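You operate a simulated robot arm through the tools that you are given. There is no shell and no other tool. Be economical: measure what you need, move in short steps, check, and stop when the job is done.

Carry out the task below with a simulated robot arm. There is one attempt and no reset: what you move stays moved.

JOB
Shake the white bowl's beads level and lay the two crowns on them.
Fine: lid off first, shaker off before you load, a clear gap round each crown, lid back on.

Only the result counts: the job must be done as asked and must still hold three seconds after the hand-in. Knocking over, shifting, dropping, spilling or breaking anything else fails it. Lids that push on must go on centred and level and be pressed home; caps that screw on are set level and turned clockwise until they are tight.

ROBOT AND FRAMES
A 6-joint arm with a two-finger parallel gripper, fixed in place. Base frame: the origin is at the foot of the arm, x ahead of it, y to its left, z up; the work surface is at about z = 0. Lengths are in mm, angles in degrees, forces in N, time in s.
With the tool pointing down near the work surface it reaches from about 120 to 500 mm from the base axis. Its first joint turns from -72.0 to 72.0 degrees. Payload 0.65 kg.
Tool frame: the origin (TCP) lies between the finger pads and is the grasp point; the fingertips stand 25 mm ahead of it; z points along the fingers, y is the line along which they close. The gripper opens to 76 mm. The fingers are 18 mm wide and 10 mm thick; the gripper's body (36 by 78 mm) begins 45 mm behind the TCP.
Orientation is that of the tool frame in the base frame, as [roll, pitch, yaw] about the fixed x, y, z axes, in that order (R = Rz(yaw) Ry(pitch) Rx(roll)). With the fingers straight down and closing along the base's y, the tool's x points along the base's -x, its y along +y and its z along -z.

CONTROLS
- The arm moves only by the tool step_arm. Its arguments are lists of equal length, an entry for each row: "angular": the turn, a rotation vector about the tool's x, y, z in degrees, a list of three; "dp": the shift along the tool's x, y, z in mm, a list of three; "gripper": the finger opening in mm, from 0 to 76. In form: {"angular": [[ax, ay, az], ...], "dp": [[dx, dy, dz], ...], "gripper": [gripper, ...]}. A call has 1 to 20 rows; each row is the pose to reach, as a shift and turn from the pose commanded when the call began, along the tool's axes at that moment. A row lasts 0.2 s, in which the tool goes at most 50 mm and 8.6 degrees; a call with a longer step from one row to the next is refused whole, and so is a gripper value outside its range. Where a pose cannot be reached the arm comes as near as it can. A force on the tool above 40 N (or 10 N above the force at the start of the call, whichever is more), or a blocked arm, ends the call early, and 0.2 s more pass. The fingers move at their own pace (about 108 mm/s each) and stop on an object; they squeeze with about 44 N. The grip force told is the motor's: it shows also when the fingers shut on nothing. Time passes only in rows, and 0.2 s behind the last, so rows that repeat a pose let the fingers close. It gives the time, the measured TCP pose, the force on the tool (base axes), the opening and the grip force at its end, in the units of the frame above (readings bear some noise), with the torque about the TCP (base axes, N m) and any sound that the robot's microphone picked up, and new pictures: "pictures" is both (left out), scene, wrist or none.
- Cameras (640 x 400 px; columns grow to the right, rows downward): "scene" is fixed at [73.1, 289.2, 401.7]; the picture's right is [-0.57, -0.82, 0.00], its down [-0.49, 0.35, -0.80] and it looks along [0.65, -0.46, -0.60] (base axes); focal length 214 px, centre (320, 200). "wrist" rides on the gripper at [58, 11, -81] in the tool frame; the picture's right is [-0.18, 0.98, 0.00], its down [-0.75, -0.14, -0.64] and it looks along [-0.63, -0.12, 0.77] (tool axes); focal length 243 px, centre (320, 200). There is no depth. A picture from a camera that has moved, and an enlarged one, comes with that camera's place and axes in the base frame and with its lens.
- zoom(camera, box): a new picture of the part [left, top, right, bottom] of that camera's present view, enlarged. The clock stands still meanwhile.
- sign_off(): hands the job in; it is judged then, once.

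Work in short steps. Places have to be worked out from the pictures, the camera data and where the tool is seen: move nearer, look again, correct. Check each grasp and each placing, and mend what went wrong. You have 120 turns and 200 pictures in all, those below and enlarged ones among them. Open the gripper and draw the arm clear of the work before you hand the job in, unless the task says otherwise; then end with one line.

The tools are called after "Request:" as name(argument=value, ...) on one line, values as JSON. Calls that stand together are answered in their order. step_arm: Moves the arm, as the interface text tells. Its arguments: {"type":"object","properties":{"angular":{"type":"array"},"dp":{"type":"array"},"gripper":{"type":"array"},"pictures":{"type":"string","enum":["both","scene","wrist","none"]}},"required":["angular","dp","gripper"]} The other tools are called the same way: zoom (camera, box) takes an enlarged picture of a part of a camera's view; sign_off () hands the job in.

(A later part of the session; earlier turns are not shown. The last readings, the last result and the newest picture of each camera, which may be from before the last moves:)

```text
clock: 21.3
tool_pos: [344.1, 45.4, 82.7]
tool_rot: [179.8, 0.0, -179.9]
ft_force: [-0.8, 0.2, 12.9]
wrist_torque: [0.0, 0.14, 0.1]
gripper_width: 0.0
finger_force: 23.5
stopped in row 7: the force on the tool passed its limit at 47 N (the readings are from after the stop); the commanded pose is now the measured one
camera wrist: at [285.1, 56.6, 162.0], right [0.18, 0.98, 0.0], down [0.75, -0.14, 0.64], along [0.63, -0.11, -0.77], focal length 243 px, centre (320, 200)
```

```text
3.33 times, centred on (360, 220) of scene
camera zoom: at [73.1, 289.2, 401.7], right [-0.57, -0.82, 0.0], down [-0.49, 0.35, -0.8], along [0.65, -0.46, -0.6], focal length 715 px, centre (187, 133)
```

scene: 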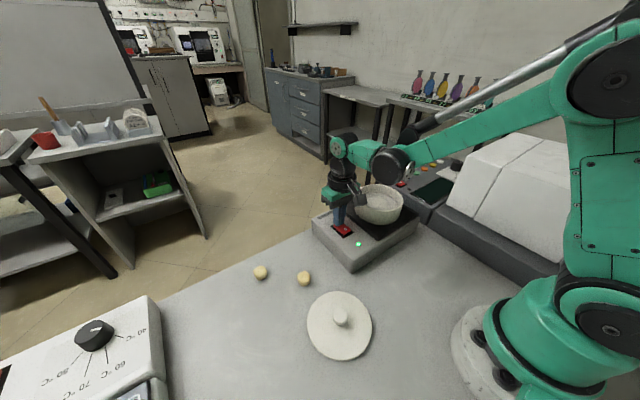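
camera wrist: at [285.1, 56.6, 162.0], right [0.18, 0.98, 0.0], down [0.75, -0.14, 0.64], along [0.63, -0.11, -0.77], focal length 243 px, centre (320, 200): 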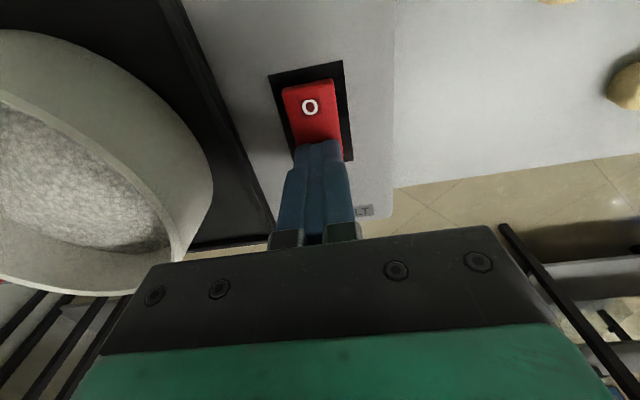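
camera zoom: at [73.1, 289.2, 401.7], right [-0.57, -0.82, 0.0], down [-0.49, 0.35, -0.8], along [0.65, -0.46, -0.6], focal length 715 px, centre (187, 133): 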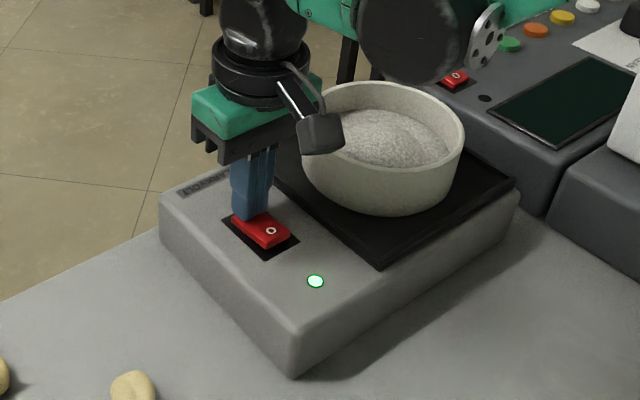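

Lamp is green: the shaker is on. I rise and hover above the O end while it shakes.

Request:
step_arm(angular=[[0, 0, 0], [0, 0, 0], [0, 0, 0], [0, 0, 0], [0, 0, 0], [0, 0, 0], [0, 0, 0], [0, 0, 0], [0, 0, 0], [0, 0, 0], [0, 0, 0], [0, 0, 0], [0, 0, 0], [0, 0, 0], [0, 0, 0], [0, 0, 0]], dp=[[0, 0, -20], [14, 0, -30], [29, 1, -30], [29, 1, -30], [29, 1, -30], [29, 1, -30], [29, 1, -30], [29, 1, -30], [29, 1, -30], [29, 1, -30], [29, 1, -30], [29, 1, -30], [29, 1, -30], [29, 1, -30], [29, 1, -30], [29, 1, -30]], gripper=[0, 0, 0, 0, 0, 0, 0, 0, 0, 0, 0, 0, 0, 0, 0, 0], pictures="wrist")

Request:
zoom(camera="scene", box=[320, 160, 430, 250])

```text
clock: 24.7
tool_pos: [314.3, 49.2, 112.7]
tool_rot: [179.8, 0.0, -179.9]
ft_force: [0.0, -1.3, -0.6]
wrist_torque: [0.02, -0.01, 0.01]
gripper_width: 0.0
finger_force: 23.3
camera wrist: at [255.0, 58.4, 192.7], right [0.18, 0.98, 0.0], down [0.75, -0.14, 0.64], along [0.63, -0.11, -0.77], focal length 243 px, centre (320, 200)
```

wrist: 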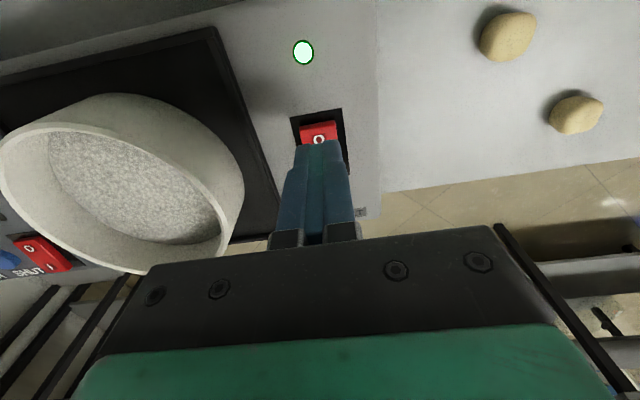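

```text
4.44 times, centred on (375, 205) of scene
camera zoom: at [73.1, 289.2, 401.7], right [-0.57, -0.82, 0.0], down [-0.49, 0.35, -0.8], along [0.65, -0.46, -0.6], focal length 953 px, centre (76, 178)
```

zoom: 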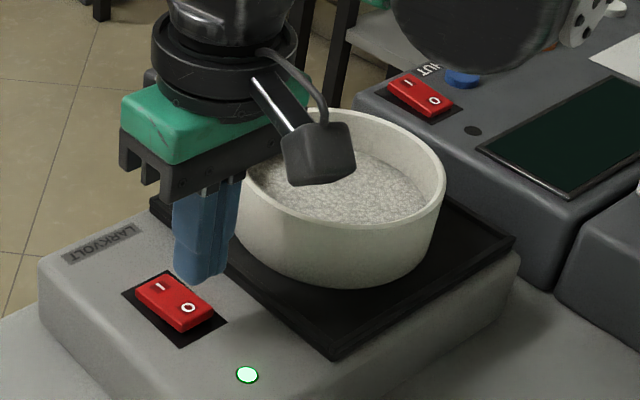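

The beads are levelling; I wait a few seconds more.

Request:
step_arm(angular=[[0, 0, 0], [0, 0, 0], [0, 0, 0], [0, 0, 0], [0, 0, 0], [0, 0, 0], [0, 0, 0], [0, 0, 0], [0, 0, 0], [0, 0, 0], [0, 0, 0], [0, 0, 0], [0, 0, 0], [0, 0, 0], [0, 0, 0], [0, 0, 0]], dp=[[0, 0, 0], [0, 0, 0], [0, 0, 0], [0, 0, 0], [0, 0, 0], [0, 0, 0], [0, 0, 0], [0, 0, 0], [0, 0, 0], [0, 0, 0], [0, 0, 0], [0, 0, 0], [0, 0, 0], [0, 0, 0], [0, 0, 0], [0, 0, 0]], gripper=[0, 0, 0, 0, 0, 0, 0, 0, 0, 0, 0, 0, 0, 0, 0, 0], pictures="none")

Request:
zoom(camera="scene", box=[350, 180, 420, 235])

Request:
zoom(camera="wrist", box=[0, 80, 260, 280])

```text
clock: 28.1
tool_pos: [314.1, 47.8, 112.1]
tool_rot: [179.8, 0.0, -179.9]
ft_force: [0.6, -0.3, -0.2]
wrist_torque: [0.01, 0.01, -0.01]
gripper_width: 0.0
finger_force: 23.4
```

```text
7.27 times, centred on (385, 208) of scene
camera zoom: at [73.1, 289.2, 401.7], right [-0.57, -0.82, 0.0], down [-0.49, 0.35, -0.8], along [0.65, -0.46, -0.6], focal length 1560 px, centre (-153, 146)
```

zoom: 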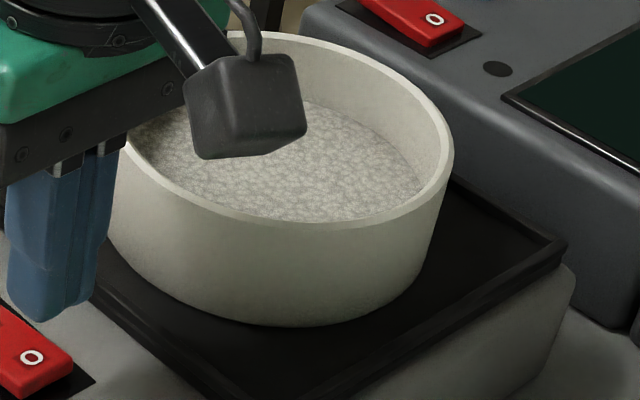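

```text
2.00 times, centred on (130, 180) of wrist
camera zoom: at [255.0, 58.4, 192.7], right [0.18, 0.98, 0.0], down [0.75, -0.14, 0.64], along [0.63, -0.11, -0.77], focal length 485 px, centre (700, 240)
```

zoom: 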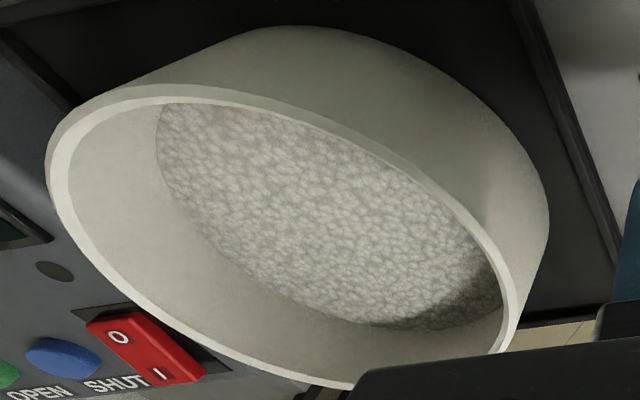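

The bead bed is flat now. I press the O end.

Request:
step_arm(angular=[[0, 0, 0], [0, 0, 0], [0, 0, 0], [0, 0, 0], [0, 0, 0], [0, 0, 0], [0, 0, 0], [0, 0, 0], [0, 0, 0], [0, 0, 0]], dp=[[-1, 0, 12], [-1, 0, 20], [-1, 0, 22], [-1, 0, 24], [-1, 0, 26], [-1, 0, 28], [-1, 0, 29], [-1, 0, 30], [-1, 0, 31], [-1, 0, 32]], gripper=[0, 0, 0, 0, 0, 0, 0, 0, 0, 0], pictures="none")

Request:
zoom(camera="scene", box=[290, 160, 430, 280])

```text
clock: 30.0
tool_pos: [315.2, 47.4, 82.4]
tool_rot: [179.7, -0.1, -179.9]
ft_force: [-1.1, -0.2, 12.4]
wrist_torque: [0.03, -0.08, -0.12]
gripper_width: 0.0
finger_force: 23.6
stopped in row 9: the force on the tool passed its limit at 50 N (the readings are from after the stop); the commanded pose is now the measured one
```

```text
3.33 times, centred on (360, 220) of scene
camera zoom: at [73.1, 289.2, 401.7], right [-0.57, -0.82, 0.0], down [-0.49, 0.35, -0.8], along [0.65, -0.46, -0.6], focal length 715 px, centre (187, 133)
```

zoom: 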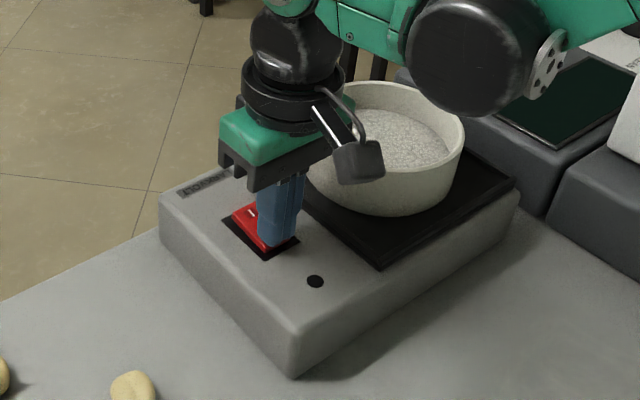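

Lamp is dark: shaker off. I rise and move over the nearer crown at about (297,171).

Request:
step_arm(angular=[[0, 0, 0], [0, 0, 0], [0, 0, 0], [0, 0, 0], [0, 0, 0]], dp=[[0, 0, -30], [5, 35, -45], [10, 70, -45], [15, 100, -45], [18, 124, -30]], gripper=[0, 0, 20, 40, 50])

Request:
zoom(camera="wrist", box=[240, 60, 420, 180])

Request:
zoom(camera="scene", box=[240, 200, 340, 300])

```text
clock: 31.2
tool_pos: [298.9, 169.3, 110.2]
tool_rot: [179.8, -0.1, -179.8]
ft_force: [0.5, -0.3, 0.1]
wrist_torque: [-0.02, -0.04, 0.0]
gripper_width: 49.9
finger_force: 0.1
camera wrist: at [240.9, 179.4, 190.4], right [0.18, 0.98, 0.0], down [0.75, -0.14, 0.64], along [0.63, -0.11, -0.77], focal length 243 px, centre (320, 200)
```

scene: 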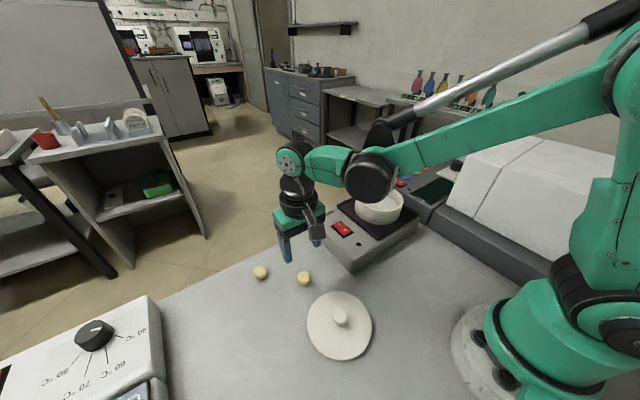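
wrist: 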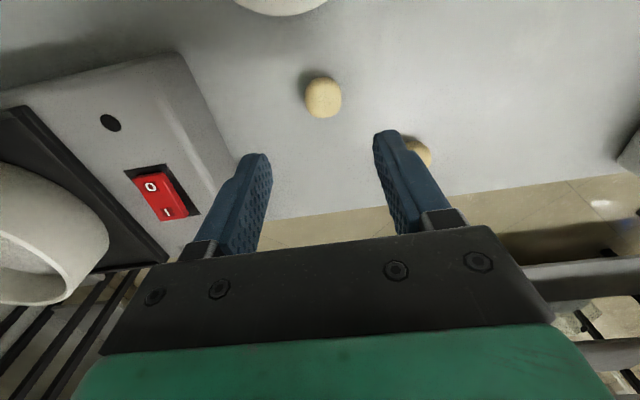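

```text
3.33 times, centred on (330, 120) of wrist
camera zoom: at [240.9, 179.4, 190.4], right [0.18, 0.98, 0.0], down [0.75, -0.14, 0.64], along [0.63, -0.11, -0.77], focal length 809 px, centre (287, 467)
```

zoom: 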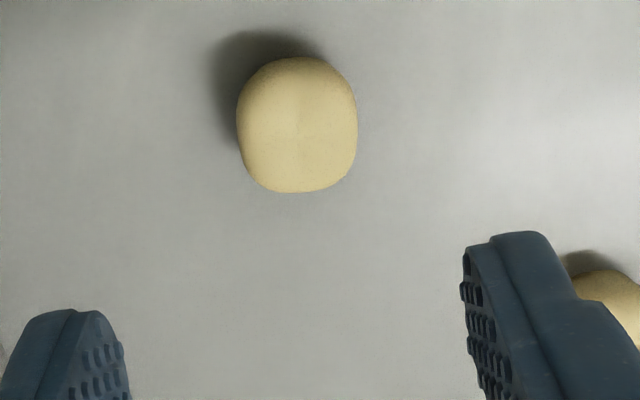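

```text
4.00 times, centred on (290, 250) of scene
camera zoom: at [73.1, 289.2, 401.7], right [-0.57, -0.82, 0.0], down [-0.49, 0.35, -0.8], along [0.65, -0.46, -0.6], focal length 858 px, centre (440, 0)
```

zoom: 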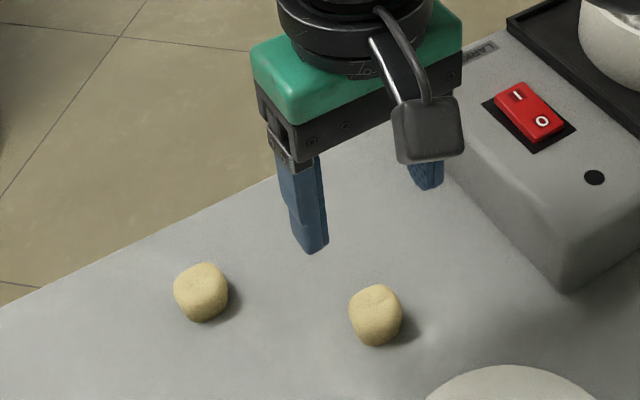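

Crown 1 centre is about (295.5,172.8), about 25 mm across. I descend to just above it and check alignment.

Request:
step_arm(angular=[[0, 0, 0], [0, 0, 0]], dp=[[3, 3, 35], [3, 3, 58]], gripper=[50, 46], pictures="wrist")

Request:
zoom(camera="scene", box=[250, 220, 350, 300])

```text
clock: 31.8
tool_pos: [295.0, 174.2, 53.0]
tool_rot: [179.8, 0.0, -180.0]
ft_force: [0.2, 1.1, 0.1]
wrist_torque: [-0.02, 0.05, 0.0]
gripper_width: 45.9
finger_force: 0.0
camera wrist: at [236.6, 184.6, 132.3], right [0.18, 0.98, 0.0], down [0.75, -0.14, 0.64], along [0.63, -0.11, -0.77], focal length 243 px, centre (320, 200)
```

wrist: 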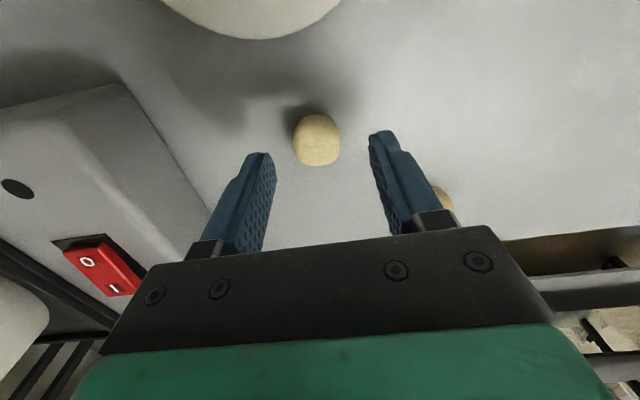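

```text
5.00 times, centred on (300, 260) of scene
camera zoom: at [73.1, 289.2, 401.7], right [-0.57, -0.82, 0.0], down [-0.49, 0.35, -0.8], along [0.65, -0.46, -0.6], focal length 1072 px, centre (420, -100)
```

zoom: 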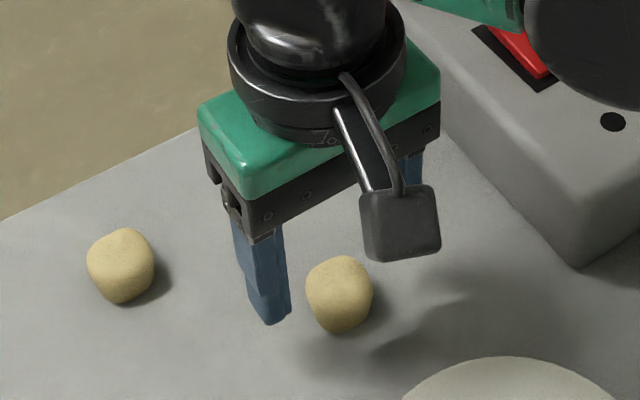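

Aligned at (295,173). I descend to finger-tip height about 3 mm above the bench and close.

Request:
step_arm(angular=[[0, 0, 0], [0, 0, 0], [0, 0, 0], [0, 0, 0], [0, 0, 0]], dp=[[0, -1, 15], [0, -1, 24], [0, -1, 24], [0, -1, 24], [0, -1, 24]], gripper=[46, 46, 30, 18, 18], pictures="wrist")

```text
clock: 33.0
tool_pos: [293.7, 172.4, 29.1]
tool_rot: [179.7, 0.1, -179.9]
ft_force: [0.4, -0.2, -0.1]
wrist_torque: [-0.01, 0.0, 0.02]
gripper_width: 19.9
finger_force: 36.8
camera wrist: at [235.9, 183.2, 110.2], right [0.18, 0.98, 0.0], down [0.75, -0.14, 0.64], along [0.63, -0.11, -0.77], focal length 243 px, centre (320, 200)
```

wrist: 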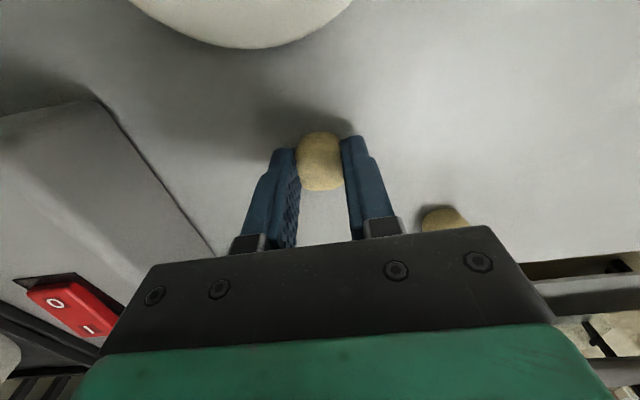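

Crown held (19.9 mm). I lift high and carry it to a viewing pose over the bowl.

Request:
step_arm(angular=[[0, 0, 0], [0, 0, 0], [0, 0, 0], [0, 0, 0], [0, 0, 0], [0, 0, 0], [0, 0, 0], [0, 0, 0], [0, 0, 0], [0, 0, 0]], dp=[[0, 0, -15], [0, 0, -55], [0, 0, -100], [0, 0, -140], [0, -40, -160], [0, -80, -160], [0, -120, -160], [0, -160, -160], [0, -200, -160], [0, -230, -160]], gripper=[18, 18, 18, 18, 18, 18, 18, 18, 18, 18], pictures="wrist")

Request:
zoom(camera="scene", box=[330, 130, 430, 230])

Request:
zoom(camera="wrist", box=[230, 30, 430, 200])

```text
clock: 35.2
tool_pos: [294.1, -58.2, 192.5]
tool_rot: [179.8, 0.0, -179.8]
ft_force: [0.0, 0.4, 0.1]
wrist_torque: [0.0, -0.03, -0.02]
gripper_width: 19.7
finger_force: 37.1
camera wrist: at [236.3, -47.7, 272.4], right [0.18, 0.98, 0.0], down [0.75, -0.14, 0.64], along [0.63, -0.11, -0.77], focal length 243 px, centre (320, 200)
```

wrist: 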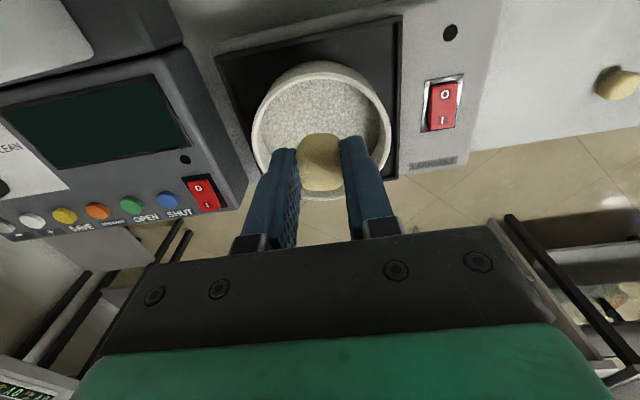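

```text
4.00 times, centred on (380, 180) of scene
camera zoom: at [73.1, 289.2, 401.7], right [-0.57, -0.82, 0.0], down [-0.49, 0.35, -0.8], along [0.65, -0.46, -0.6], focal length 858 px, centre (80, 280)
```

zoom: 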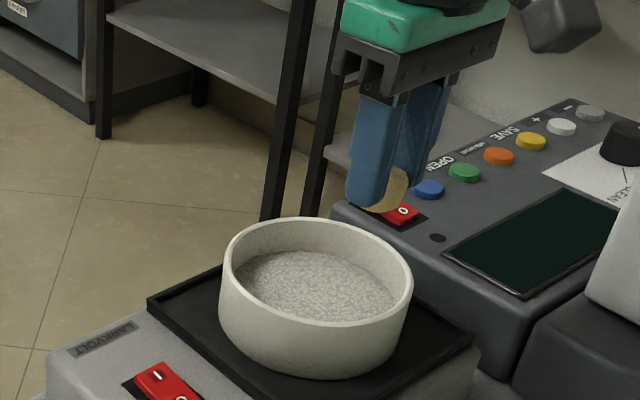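

```text
2.35 times, centred on (330, 115) of wrist
camera zoom: at [236.3, -47.7, 272.4], right [0.18, 0.98, 0.0], down [0.75, -0.14, 0.64], along [0.63, -0.11, -0.77], focal length 571 px, centre (296, 400)
```

zoom: 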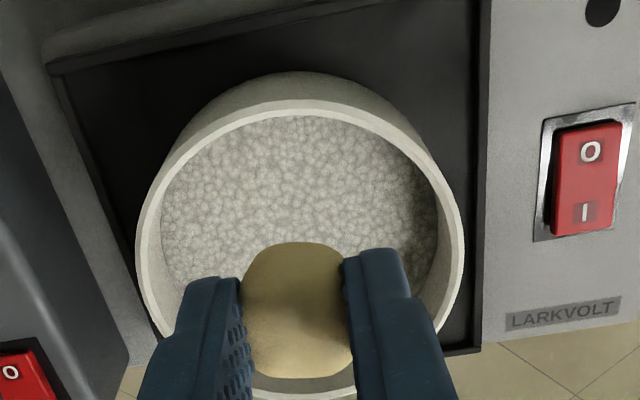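

Bowl centre comes out at about (317,-60.5), rim z about 101, bed about 80. I move over the far-side spot (337,-60.5) and check before going in.

Request:
step_arm(angular=[[0, 0, 0], [0, 0, 0], [0, 0, 0]], dp=[[-43, -2, 0], [-43, -2, 40], [-43, -2, 54]], gripper=[18, 18, 18], pictures="wrist")

Request:
zoom(camera="scene", box=[340, 150, 430, 230])

```text
clock: 36.0
tool_pos: [337.4, -60.5, 135.3]
tool_rot: [179.8, 0.0, 180.0]
ft_force: [-0.4, 0.3, -0.4]
wrist_torque: [-0.03, 0.0, -0.01]
gripper_width: 19.5
finger_force: 37.2
camera wrist: at [279.6, -50.0, 215.0], right [0.18, 0.98, 0.0], down [0.75, -0.14, 0.64], along [0.63, -0.11, -0.77], focal length 243 px, centre (320, 200)
```

wrist: 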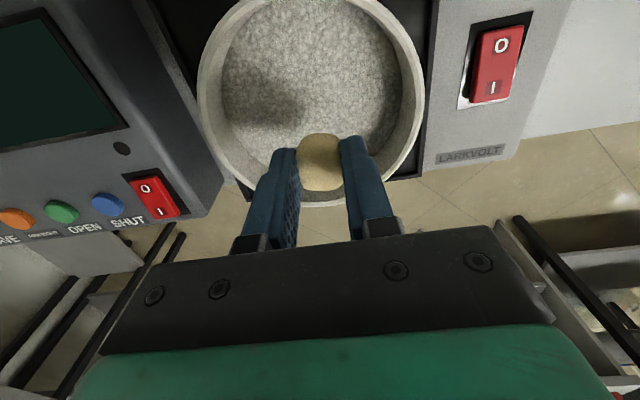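

```text
5.00 times, centred on (385, 190) of scene
camera zoom: at [73.1, 289.2, 401.7], right [-0.57, -0.82, 0.0], down [-0.49, 0.35, -0.8], along [0.65, -0.46, -0.6], focal length 1072 px, centre (-5, 250)
```

zoom: 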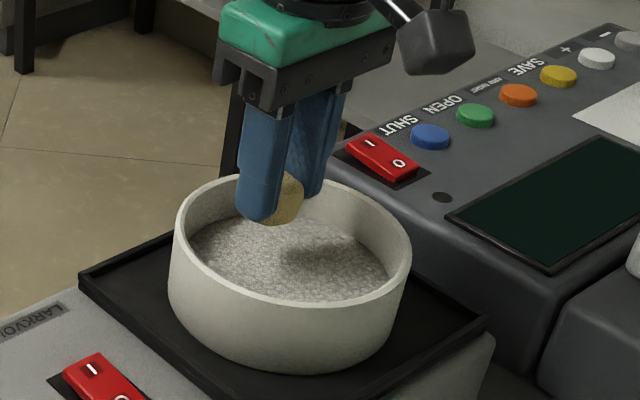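

Clear inside the rim. I descend to just above the bed and then in 1–2 mm rows until light contact.

Request:
step_arm(angular=[[0, 0, 0], [0, 0, 0], [0, 0, 0], [0, 0, 0], [0, 0, 0], [0, 0, 0], [0, 0, 0]], dp=[[0, 1, 8], [0, 1, 15], [0, 1, 19], [0, 1, 21], [0, 1, 22], [0, 1, 23], [0, 1, 24]], gripper=[18, 18, 18, 18, 18, 18, 18], pictures="wrist")

Request:
zoom(camera="scene", box=[340, 150, 430, 230])

```text
clock: 37.6
tool_pos: [337.4, -59.6, 110.4]
tool_rot: [179.7, -0.1, -179.9]
ft_force: [-1.0, -0.3, -0.5]
wrist_torque: [0.01, 0.01, 0.04]
gripper_width: 21.6
finger_force: 39.0
camera wrist: at [279.0, -48.7, 191.2], right [0.18, 0.98, 0.0], down [0.75, -0.14, 0.64], along [0.63, -0.11, -0.77], focal length 243 px, centre (320, 200)
```

wrist: 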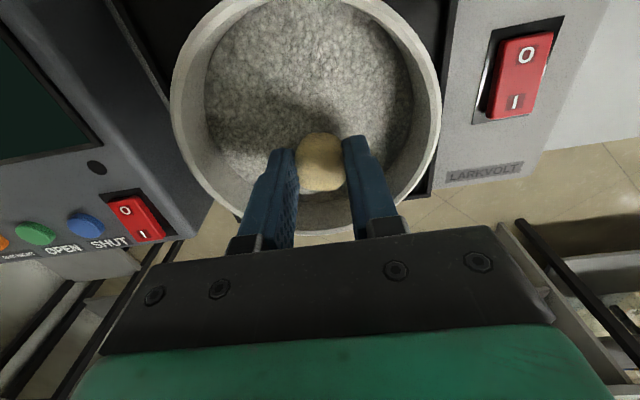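

```text
5.00 times, centred on (385, 190) of scene
camera zoom: at [73.1, 289.2, 401.7], right [-0.57, -0.82, 0.0], down [-0.49, 0.35, -0.8], along [0.65, -0.46, -0.6], focal length 1072 px, centre (-5, 250)
```

zoom: 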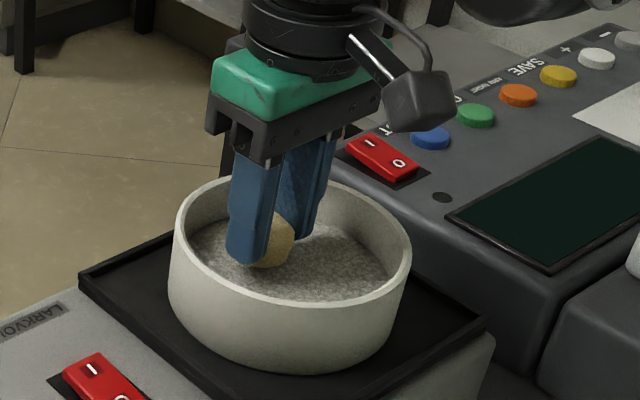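

Request:
zoom(camera="wrist", box=[250, 110, 390, 220])

Request:
zoom(camera="scene", box=[360, 180, 410, 212])

```text
3.64 times, centred on (320, 165) of wrist
camera zoom: at [279.0, -48.7, 191.2], right [0.18, 0.98, 0.0], down [0.75, -0.14, 0.64], along [0.63, -0.11, -0.77], focal length 882 px, centre (320, 327)
```

zoom: 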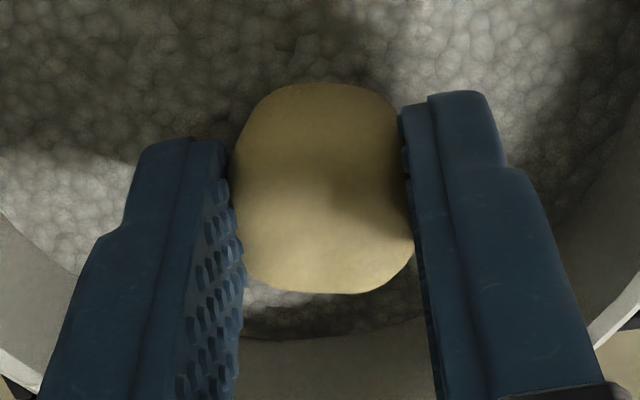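

```text
12.50 times, centred on (385, 196) of scene
camera zoom: at [73.1, 289.2, 401.7], right [-0.57, -0.82, 0.0], down [-0.49, 0.35, -0.8], along [0.65, -0.46, -0.6], focal length 2681 px, centre (-492, 250)
```

zoom: 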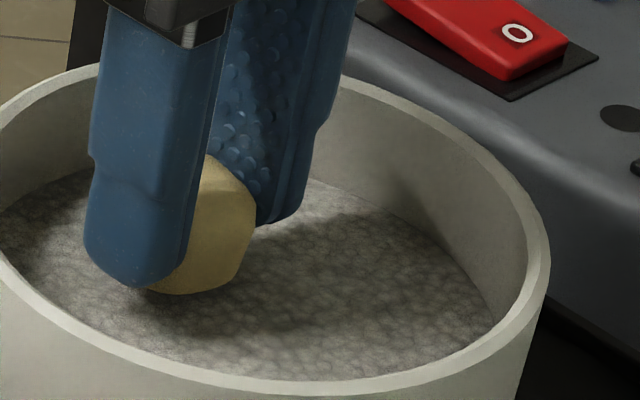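

It looks close to or at the bed, with the crown slightly turned in the grip. I go down in 1 mm rows watching the force.

Request:
step_arm(angular=[[0, 0, 0], [0, 0, 0], [0, 0, 0]], dp=[[0, 0, 1], [0, 0, 2], [0, 0, 2]], gripper=[18, 18, 18], pictures="none")

Request:
zoom(camera="scene", box=[360, 180, 410, 212])

```text
clock: 38.4
tool_pos: [336.5, -57.5, 109.5]
tool_rot: [179.8, 0.0, -179.8]
ft_force: [0.1, 0.1, -0.2]
wrist_torque: [0.03, 0.01, 0.01]
gripper_width: 22.0
finger_force: 38.6
```

```text
12.50 times, centred on (385, 196) of scene
camera zoom: at [73.1, 289.2, 401.7], right [-0.57, -0.82, 0.0], down [-0.49, 0.35, -0.8], along [0.65, -0.46, -0.6], focal length 2681 px, centre (-492, 250)
```

zoom: 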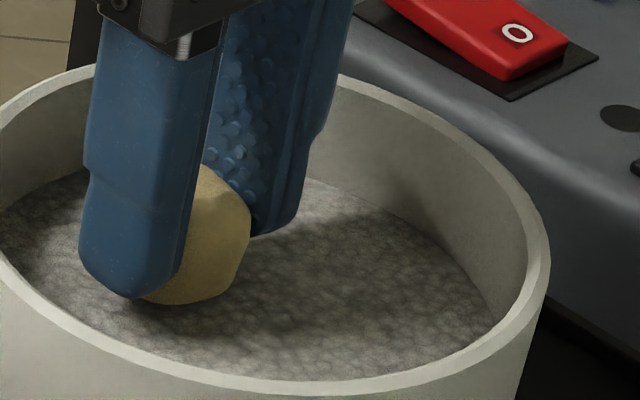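

No contact force yet; I continue down.

Request:
step_arm(angular=[[0, 0, 0], [0, 0, 0], [0, 0, 0], [0, 0, 0]], dp=[[0, 0, 1], [0, 0, 2], [0, 0, 3], [0, 0, 3]], gripper=[18, 18, 18, 18], pictures="none")

Request:
zoom(camera="scene", box=[360, 180, 410, 212])

```text
clock: 39.4
tool_pos: [337.0, -57.5, 107.2]
tool_rot: [179.8, -0.1, -179.9]
ft_force: [0.4, -0.4, -0.2]
wrist_torque: [0.01, -0.01, 0.0]
gripper_width: 21.9
finger_force: 38.2
```

```text
12.50 times, centred on (385, 196) of scene
camera zoom: at [73.1, 289.2, 401.7], right [-0.57, -0.82, 0.0], down [-0.49, 0.35, -0.8], along [0.65, -0.46, -0.6], focal length 2681 px, centre (-492, 250)
```

zoom: 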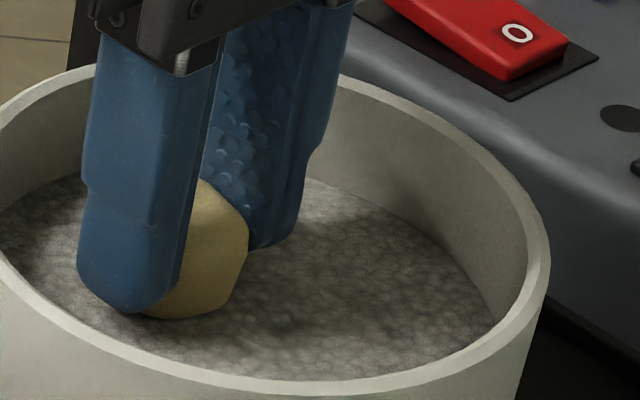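

Request:
step_arm(angular=[[0, 0, 0], [0, 0, 0], [0, 0, 0], [0, 0, 0], [0, 0, 0]], dp=[[0, -1, 1], [0, -1, 2], [0, -1, 3], [0, -1, 4], [0, -1, 4]], gripper=[18, 18, 18, 18, 18], pictures="none")

Request:
zoom(camera="scene", box=[360, 180, 410, 212])

Request:
zoom(camera="wrist", box=[220, 80, 420, 220])

```text
clock: 40.6
tool_pos: [337.3, -59.1, 102.4]
tool_rot: [179.8, 0.0, -179.8]
ft_force: [1.4, 0.7, 31.2]
wrist_torque: [-0.04, 0.02, 0.01]
gripper_width: 22.2
finger_force: 39.0
```

```text
12.50 times, centred on (385, 196) of scene
camera zoom: at [73.0, 289.3, 401.7], right [-0.57, -0.82, 0.0], down [-0.49, 0.35, -0.8], along [0.65, -0.46, -0.6], focal length 2681 px, centre (-492, 250)
```

zoom: 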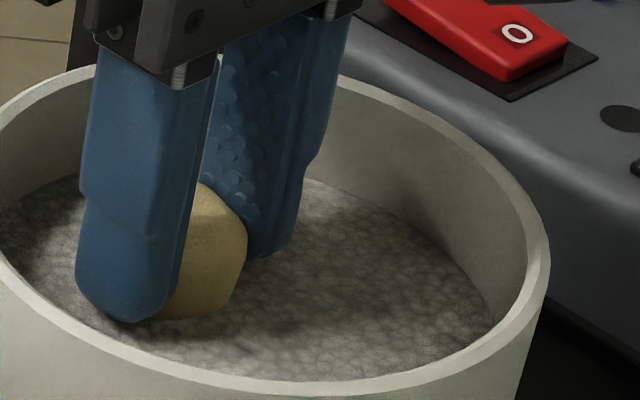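

```text
2.86 times, centred on (320, 150) of wrist
camera zoom: at [279.4, -48.5, 182.6], right [0.18, 0.98, 0.0], down [0.75, -0.14, 0.64], along [0.63, -0.11, -0.77], focal length 693 px, centre (320, 343)
```

zoom: 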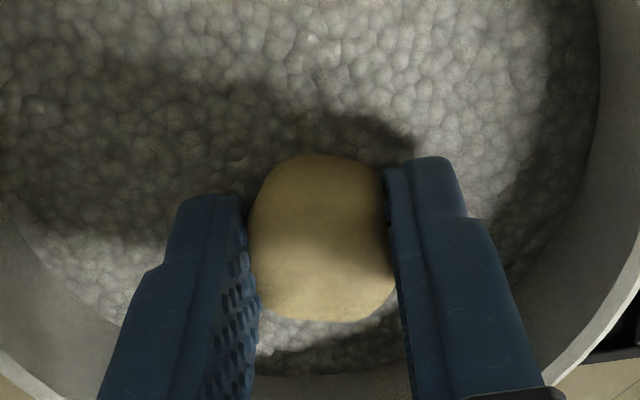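

Contact on the bed (31 N). I ease up 1 mm, open modestly and withdraw straight up.

Request:
step_arm(angular=[[0, 0, 0], [0, 0, 0], [0, 0, 0], [0, 0, 0], [0, 0, 0], [0, 0, 0], [0, 0, 0], [0, 0, 0]], dp=[[0, 0, -1], [0, 0, -1], [0, 0, -1], [0, 0, -1], [0, 0, -10], [0, 0, -30], [0, 0, -60], [30, 0, -90]], gripper=[18, 26, 32, 32, 32, 32, 32, 32])

Request:
zoom(camera="scene", box=[340, 160, 430, 230])

Request:
zoom(camera="wrist", box=[230, 30, 430, 200])

```text
clock: 42.4
tool_pos: [305.6, -58.0, 194.9]
tool_rot: [179.8, 0.0, -179.9]
ft_force: [0.2, -0.5, 0.2]
wrist_torque: [0.01, 0.01, 0.0]
gripper_width: 32.0
finger_force: 0.0
camera wrist: at [247.8, -48.9, 275.8], right [0.18, 0.98, 0.0], down [0.75, -0.14, 0.64], along [0.63, -0.11, -0.77], focal length 243 px, centre (320, 200)
```

scene: 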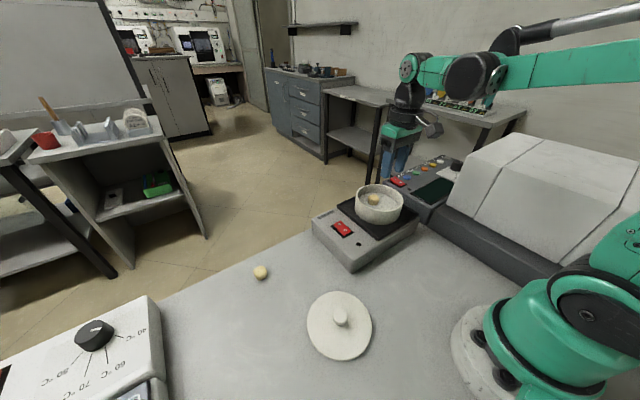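
wrist: 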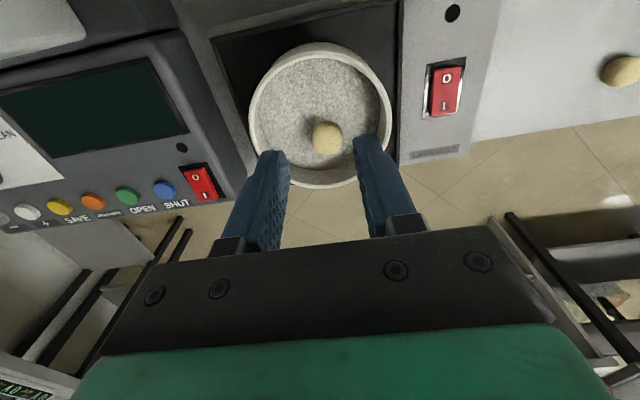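

```text
5.71 times, centred on (385, 195) of scene
camera zoom: at [73.1, 289.2, 401.7], right [-0.57, -0.82, 0.0], down [-0.49, 0.35, -0.8], along [0.65, -0.46, -0.6], focal length 1226 px, centre (-51, 229)
```

zoom: 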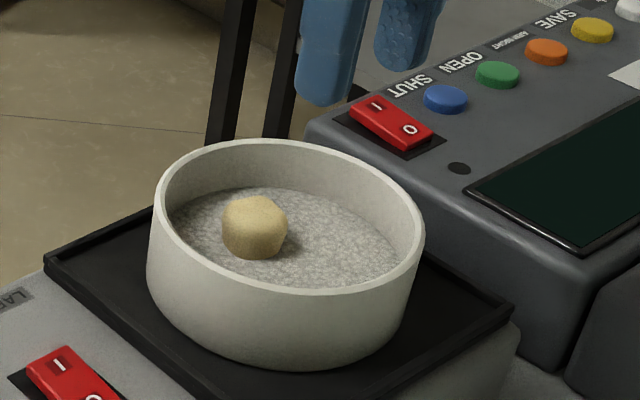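

```text
2.35 times, centred on (330, 115) of wrist
camera zoom: at [247.8, -48.9, 275.8], right [0.18, 0.98, 0.0], down [0.75, -0.14, 0.64], along [0.63, -0.11, -0.77], focal length 571 px, centre (296, 400)
```

zoom: 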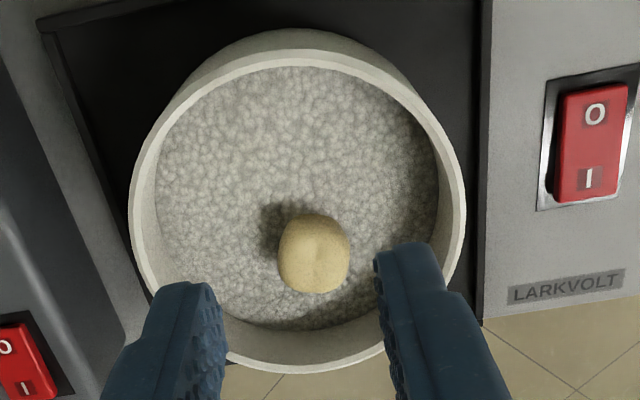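

Crown 1 sits on a flat bed. Using rim extremes, the bowl centre is nearer (324,-60), so crown 2 should go at about (301,-60). I move over crown 2 near (360,238).

Request:
step_arm(angular=[[0, 0, 0], [0, 0, 0], [0, 0, 0], [0, 0, 0], [0, 0, 0], [0, 0, 0], [0, 0, 0], [0, 0, 0]], dp=[[-8, 42, 0], [-16, 84, 0], [-24, 126, 0], [-32, 168, 0], [-40, 210, 0], [-47, 252, 10], [-52, 294, 30], [-52, 294, 75]], gripper=[32, 32, 32, 32, 40, 50, 50, 50], pictures="wrist")

Request:
zoom(camera="wrist", box=[240, 60, 420, 180])

```text
clock: 44.2
tool_pos: [361.5, 236.2, 116.1]
tool_rot: [179.8, 0.0, -179.9]
ft_force: [0.1, 0.3, -0.6]
wrist_torque: [0.01, 0.0, -0.03]
gripper_width: 49.9
finger_force: 0.1
camera wrist: at [302.6, 246.3, 196.1], right [0.18, 0.98, 0.0], down [0.75, -0.14, 0.64], along [0.63, -0.11, -0.77], focal length 243 px, centre (320, 200)
```

wrist: 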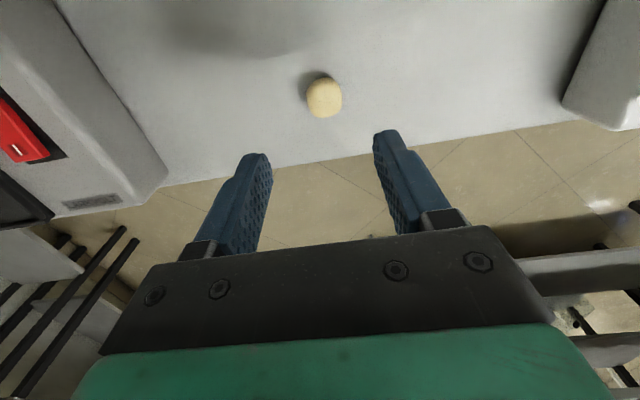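

```text
3.33 times, centred on (330, 120) of wrist
camera zoom: at [302.6, 246.3, 196.1], right [0.18, 0.98, 0.0], down [0.75, -0.14, 0.64], along [0.63, -0.11, -0.77], focal length 809 px, centre (287, 467)
```

zoom: 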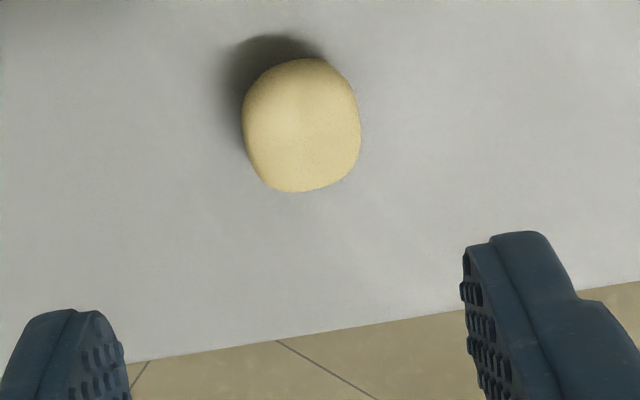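

Crown 2 is at about (359,240), its sides aligned with the fingers. I descend and grip it.

Request:
step_arm(angular=[[0, 0, 0], [0, 0, 0], [0, 0, 0], [0, 0, 0], [0, 0, 0], [0, 0, 0]], dp=[[2, 4, 40], [2, 4, 70], [2, 4, 87], [2, 4, 87], [2, 4, 87], [2, 4, 87]], gripper=[50, 46, 46, 30, 18, 18], pictures="wrist")

Request:
zoom(camera="wrist", box=[250, 110, 390, 220])

```text
clock: 45.6
tool_pos: [355.5, 239.1, 31.6]
tool_rot: [179.8, -0.1, -179.9]
ft_force: [0.5, -0.7, 0.4]
wrist_torque: [-0.04, -0.01, 0.0]
gripper_width: 20.1
finger_force: 37.4
camera wrist: at [297.2, 249.7, 112.1], right [0.18, 0.98, 0.0], down [0.75, -0.14, 0.64], along [0.63, -0.11, -0.77], focal length 243 px, centre (320, 200)
```

wrist: 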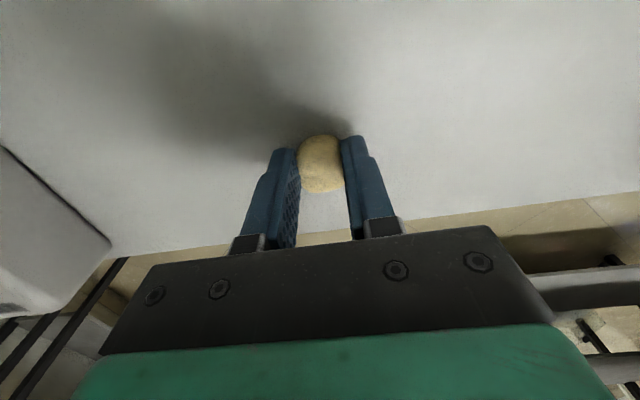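

```text
3.64 times, centred on (320, 165) of wrist
camera zoom: at [297.2, 249.7, 112.1], right [0.18, 0.98, 0.0], down [0.75, -0.14, 0.64], along [0.63, -0.11, -0.77], focal length 882 px, centre (320, 327)
```

zoom: 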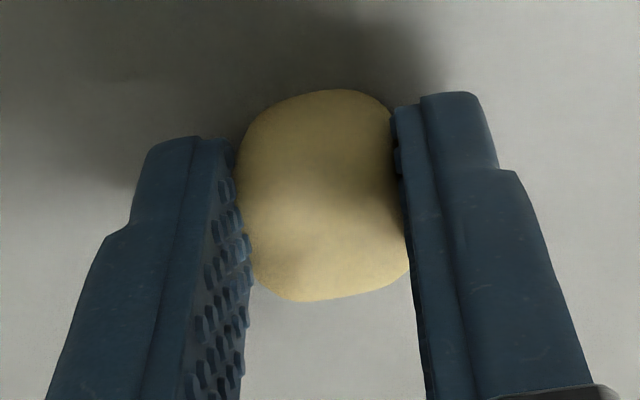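

Held (20.1 mm). I lift and carry it to above the near side of the bowl at (300,-60).

Request:
step_arm(angular=[[0, 0, 0], [0, 0, 0], [0, 0, 0], [0, 0, 0], [0, 0, 0], [0, 0, 0], [0, 0, 0], [0, 0, 0], [0, 0, 0], [0, 0, 0], [0, 0, 0], [0, 0, 0], [0, 0, 0]], dp=[[0, 0, -15], [0, 0, -55], [0, 0, -100], [0, 0, -140], [7, -40, -155], [14, -80, -155], [21, -120, -155], [28, -160, -155], [35, -200, -155], [42, -240, -155], [49, -275, -155], [55, -299, -155], [55, -299, -130]], gripper=[18, 18, 18, 18, 18, 18, 18, 18, 18, 18, 18, 18, 18], pictures="wrist")

Request:
zoom(camera="scene", box=[340, 150, 430, 230])

Request:
zoom(camera="wrist", box=[220, 30, 420, 230])

```text
clock: 48.4
tool_pos: [303.2, -61.8, 158.8]
tool_rot: [179.7, 0.0, -179.9]
ft_force: [0.2, 0.1, 0.9]
wrist_torque: [0.0, 0.01, 0.03]
gripper_width: 20.0
finger_force: 37.2
camera wrist: at [244.7, -50.9, 239.3], right [0.18, 0.98, 0.0], down [0.75, -0.14, 0.64], along [0.63, -0.11, -0.77], focal length 243 px, centre (320, 200)
```

wrist: 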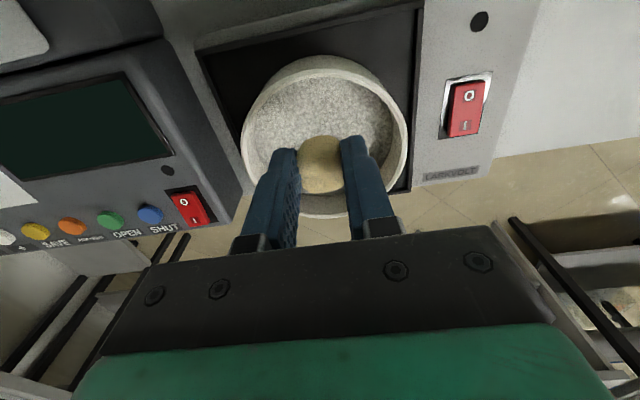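

```text
5.00 times, centred on (385, 190) of scene
camera zoom: at [73.1, 289.2, 401.7], right [-0.57, -0.82, 0.0], down [-0.49, 0.35, -0.8], along [0.65, -0.46, -0.6], focal length 1072 px, centre (-5, 250)
```

zoom: 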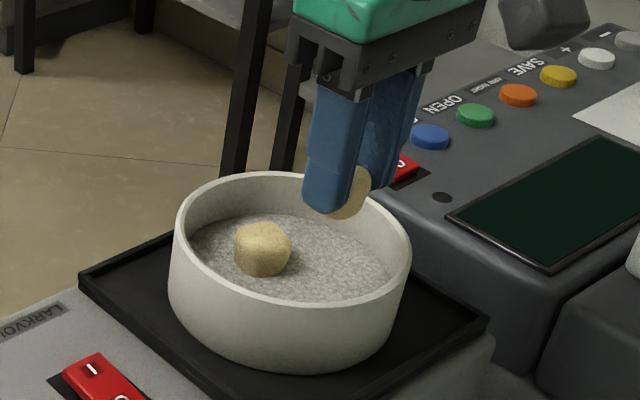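

```text
2.00 times, centred on (320, 130) of wrist
camera zoom: at [244.7, -50.9, 239.3], right [0.18, 0.98, 0.0], down [0.75, -0.14, 0.64], along [0.63, -0.11, -0.77], focal length 485 px, centre (320, 340)
```

zoom: 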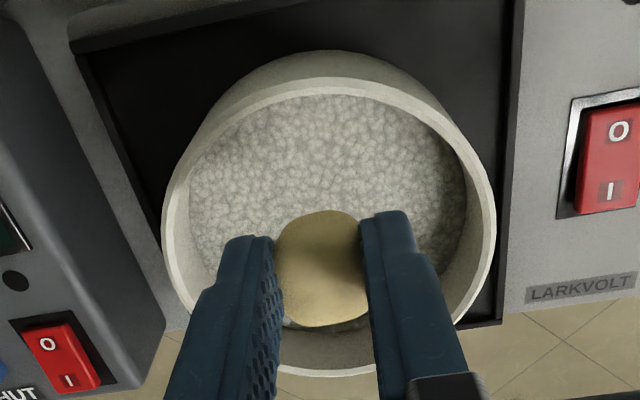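

Line-up is good. I shift to (300,-60) and descend, feeling for contact near TCP z 106.

Request:
step_arm(angular=[[0, 0, 0], [0, 0, 0], [0, 0, 0], [0, 0, 0], [0, 0, 0], [0, 0, 0]], dp=[[3, 1, 0], [3, 1, 20], [3, 1, 35], [3, 1, 43], [3, 1, 47], [3, 1, 49]], gripper=[18, 18, 18, 18, 18, 18], pictures="wrist")

Request:
zoom(camera="scene", box=[350, 170, 420, 220])

```text
clock: 49.8
tool_pos: [298.5, -59.5, 110.7]
tool_rot: [179.7, 0.0, -179.9]
ft_force: [0.3, 1.0, -0.6]
wrist_torque: [0.0, -0.03, 0.01]
gripper_width: 19.4
finger_force: 37.6
camera wrist: at [240.3, -48.4, 190.6], right [0.18, 0.98, 0.0], down [0.75, -0.14, 0.64], along [0.63, -0.11, -0.77], focal length 243 px, centre (320, 200)
```

wrist: 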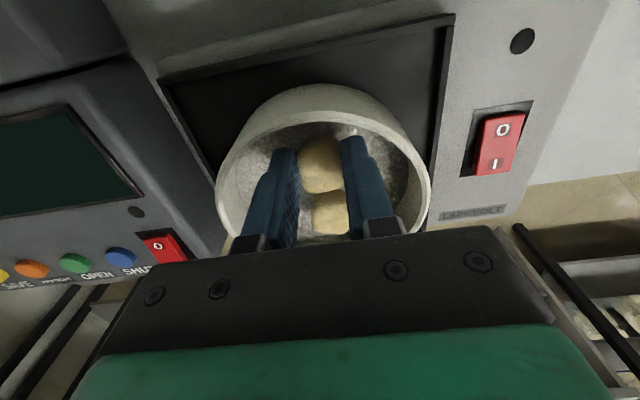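

```text
8.00 times, centred on (385, 195) of scene
camera zoom: at [73.1, 289.2, 401.7], right [-0.57, -0.82, 0.0], down [-0.49, 0.35, -0.8], along [0.65, -0.46, -0.6], focal length 1716 px, centre (-200, 240)
```

zoom: 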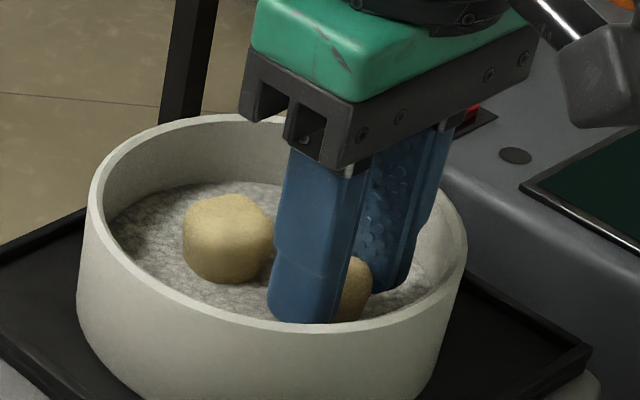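

Request:
step_arm(angular=[[0, 0, 0], [0, 0, 0], [0, 0, 0], [0, 0, 0], [0, 0, 0]], dp=[[-1, 0, 1], [-1, 0, 2], [-1, 0, 3], [-1, 0, 4], [-1, 0, 4]], gripper=[18, 18, 18, 18, 18], pictures="none")

Request:
zoom(camera="wrist", box=[200, 70, 440, 250])

```text
clock: 51.0
tool_pos: [300.7, -59.1, 106.5]
tool_rot: [179.8, 0.1, -179.9]
ft_force: [-0.1, 0.6, -0.4]
wrist_torque: [-0.02, -0.01, 0.02]
gripper_width: 19.7
finger_force: 36.8
```

```text
2.22 times, centred on (320, 160) of wrist
camera zoom: at [242.0, -48.8, 186.9], right [0.18, 0.98, 0.0], down [0.75, -0.14, 0.64], along [0.63, -0.11, -0.77], focal length 539 px, centre (320, 289)
```

zoom: 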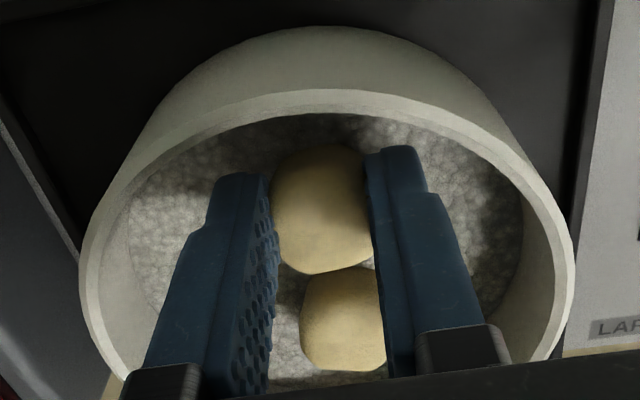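

Request:
step_arm(angular=[[0, 0, 0], [0, 0, 0], [0, 0, 0], [0, 0, 0]], dp=[[0, 0, 1], [0, 0, 2], [0, 0, 3], [0, 0, 3]], gripper=[18, 18, 18, 18], pictures="none")

Request:
zoom(camera="scene", box=[350, 170, 420, 220])

```text
clock: 52.0
tool_pos: [300.5, -59.2, 104.5]
tool_rot: [179.8, 0.0, -179.9]
ft_force: [1.2, 2.6, 11.6]
wrist_torque: [0.02, -0.12, -0.03]
gripper_width: 19.9
finger_force: 37.1
```

```text
8.00 times, centred on (385, 195) of scene
camera zoom: at [73.1, 289.2, 401.7], right [-0.57, -0.82, 0.0], down [-0.49, 0.35, -0.8], along [0.65, -0.46, -0.6], focal length 1716 px, centre (-200, 240)
```

zoom: 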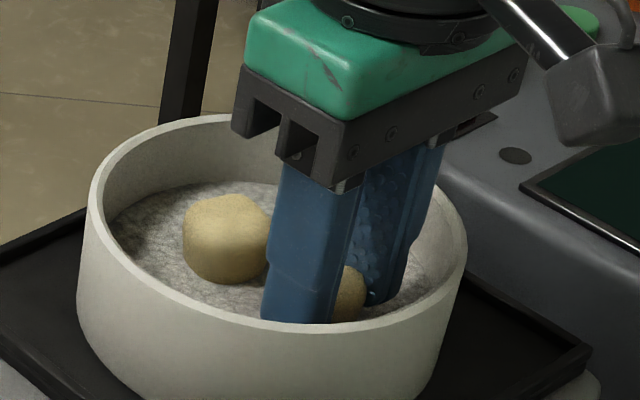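

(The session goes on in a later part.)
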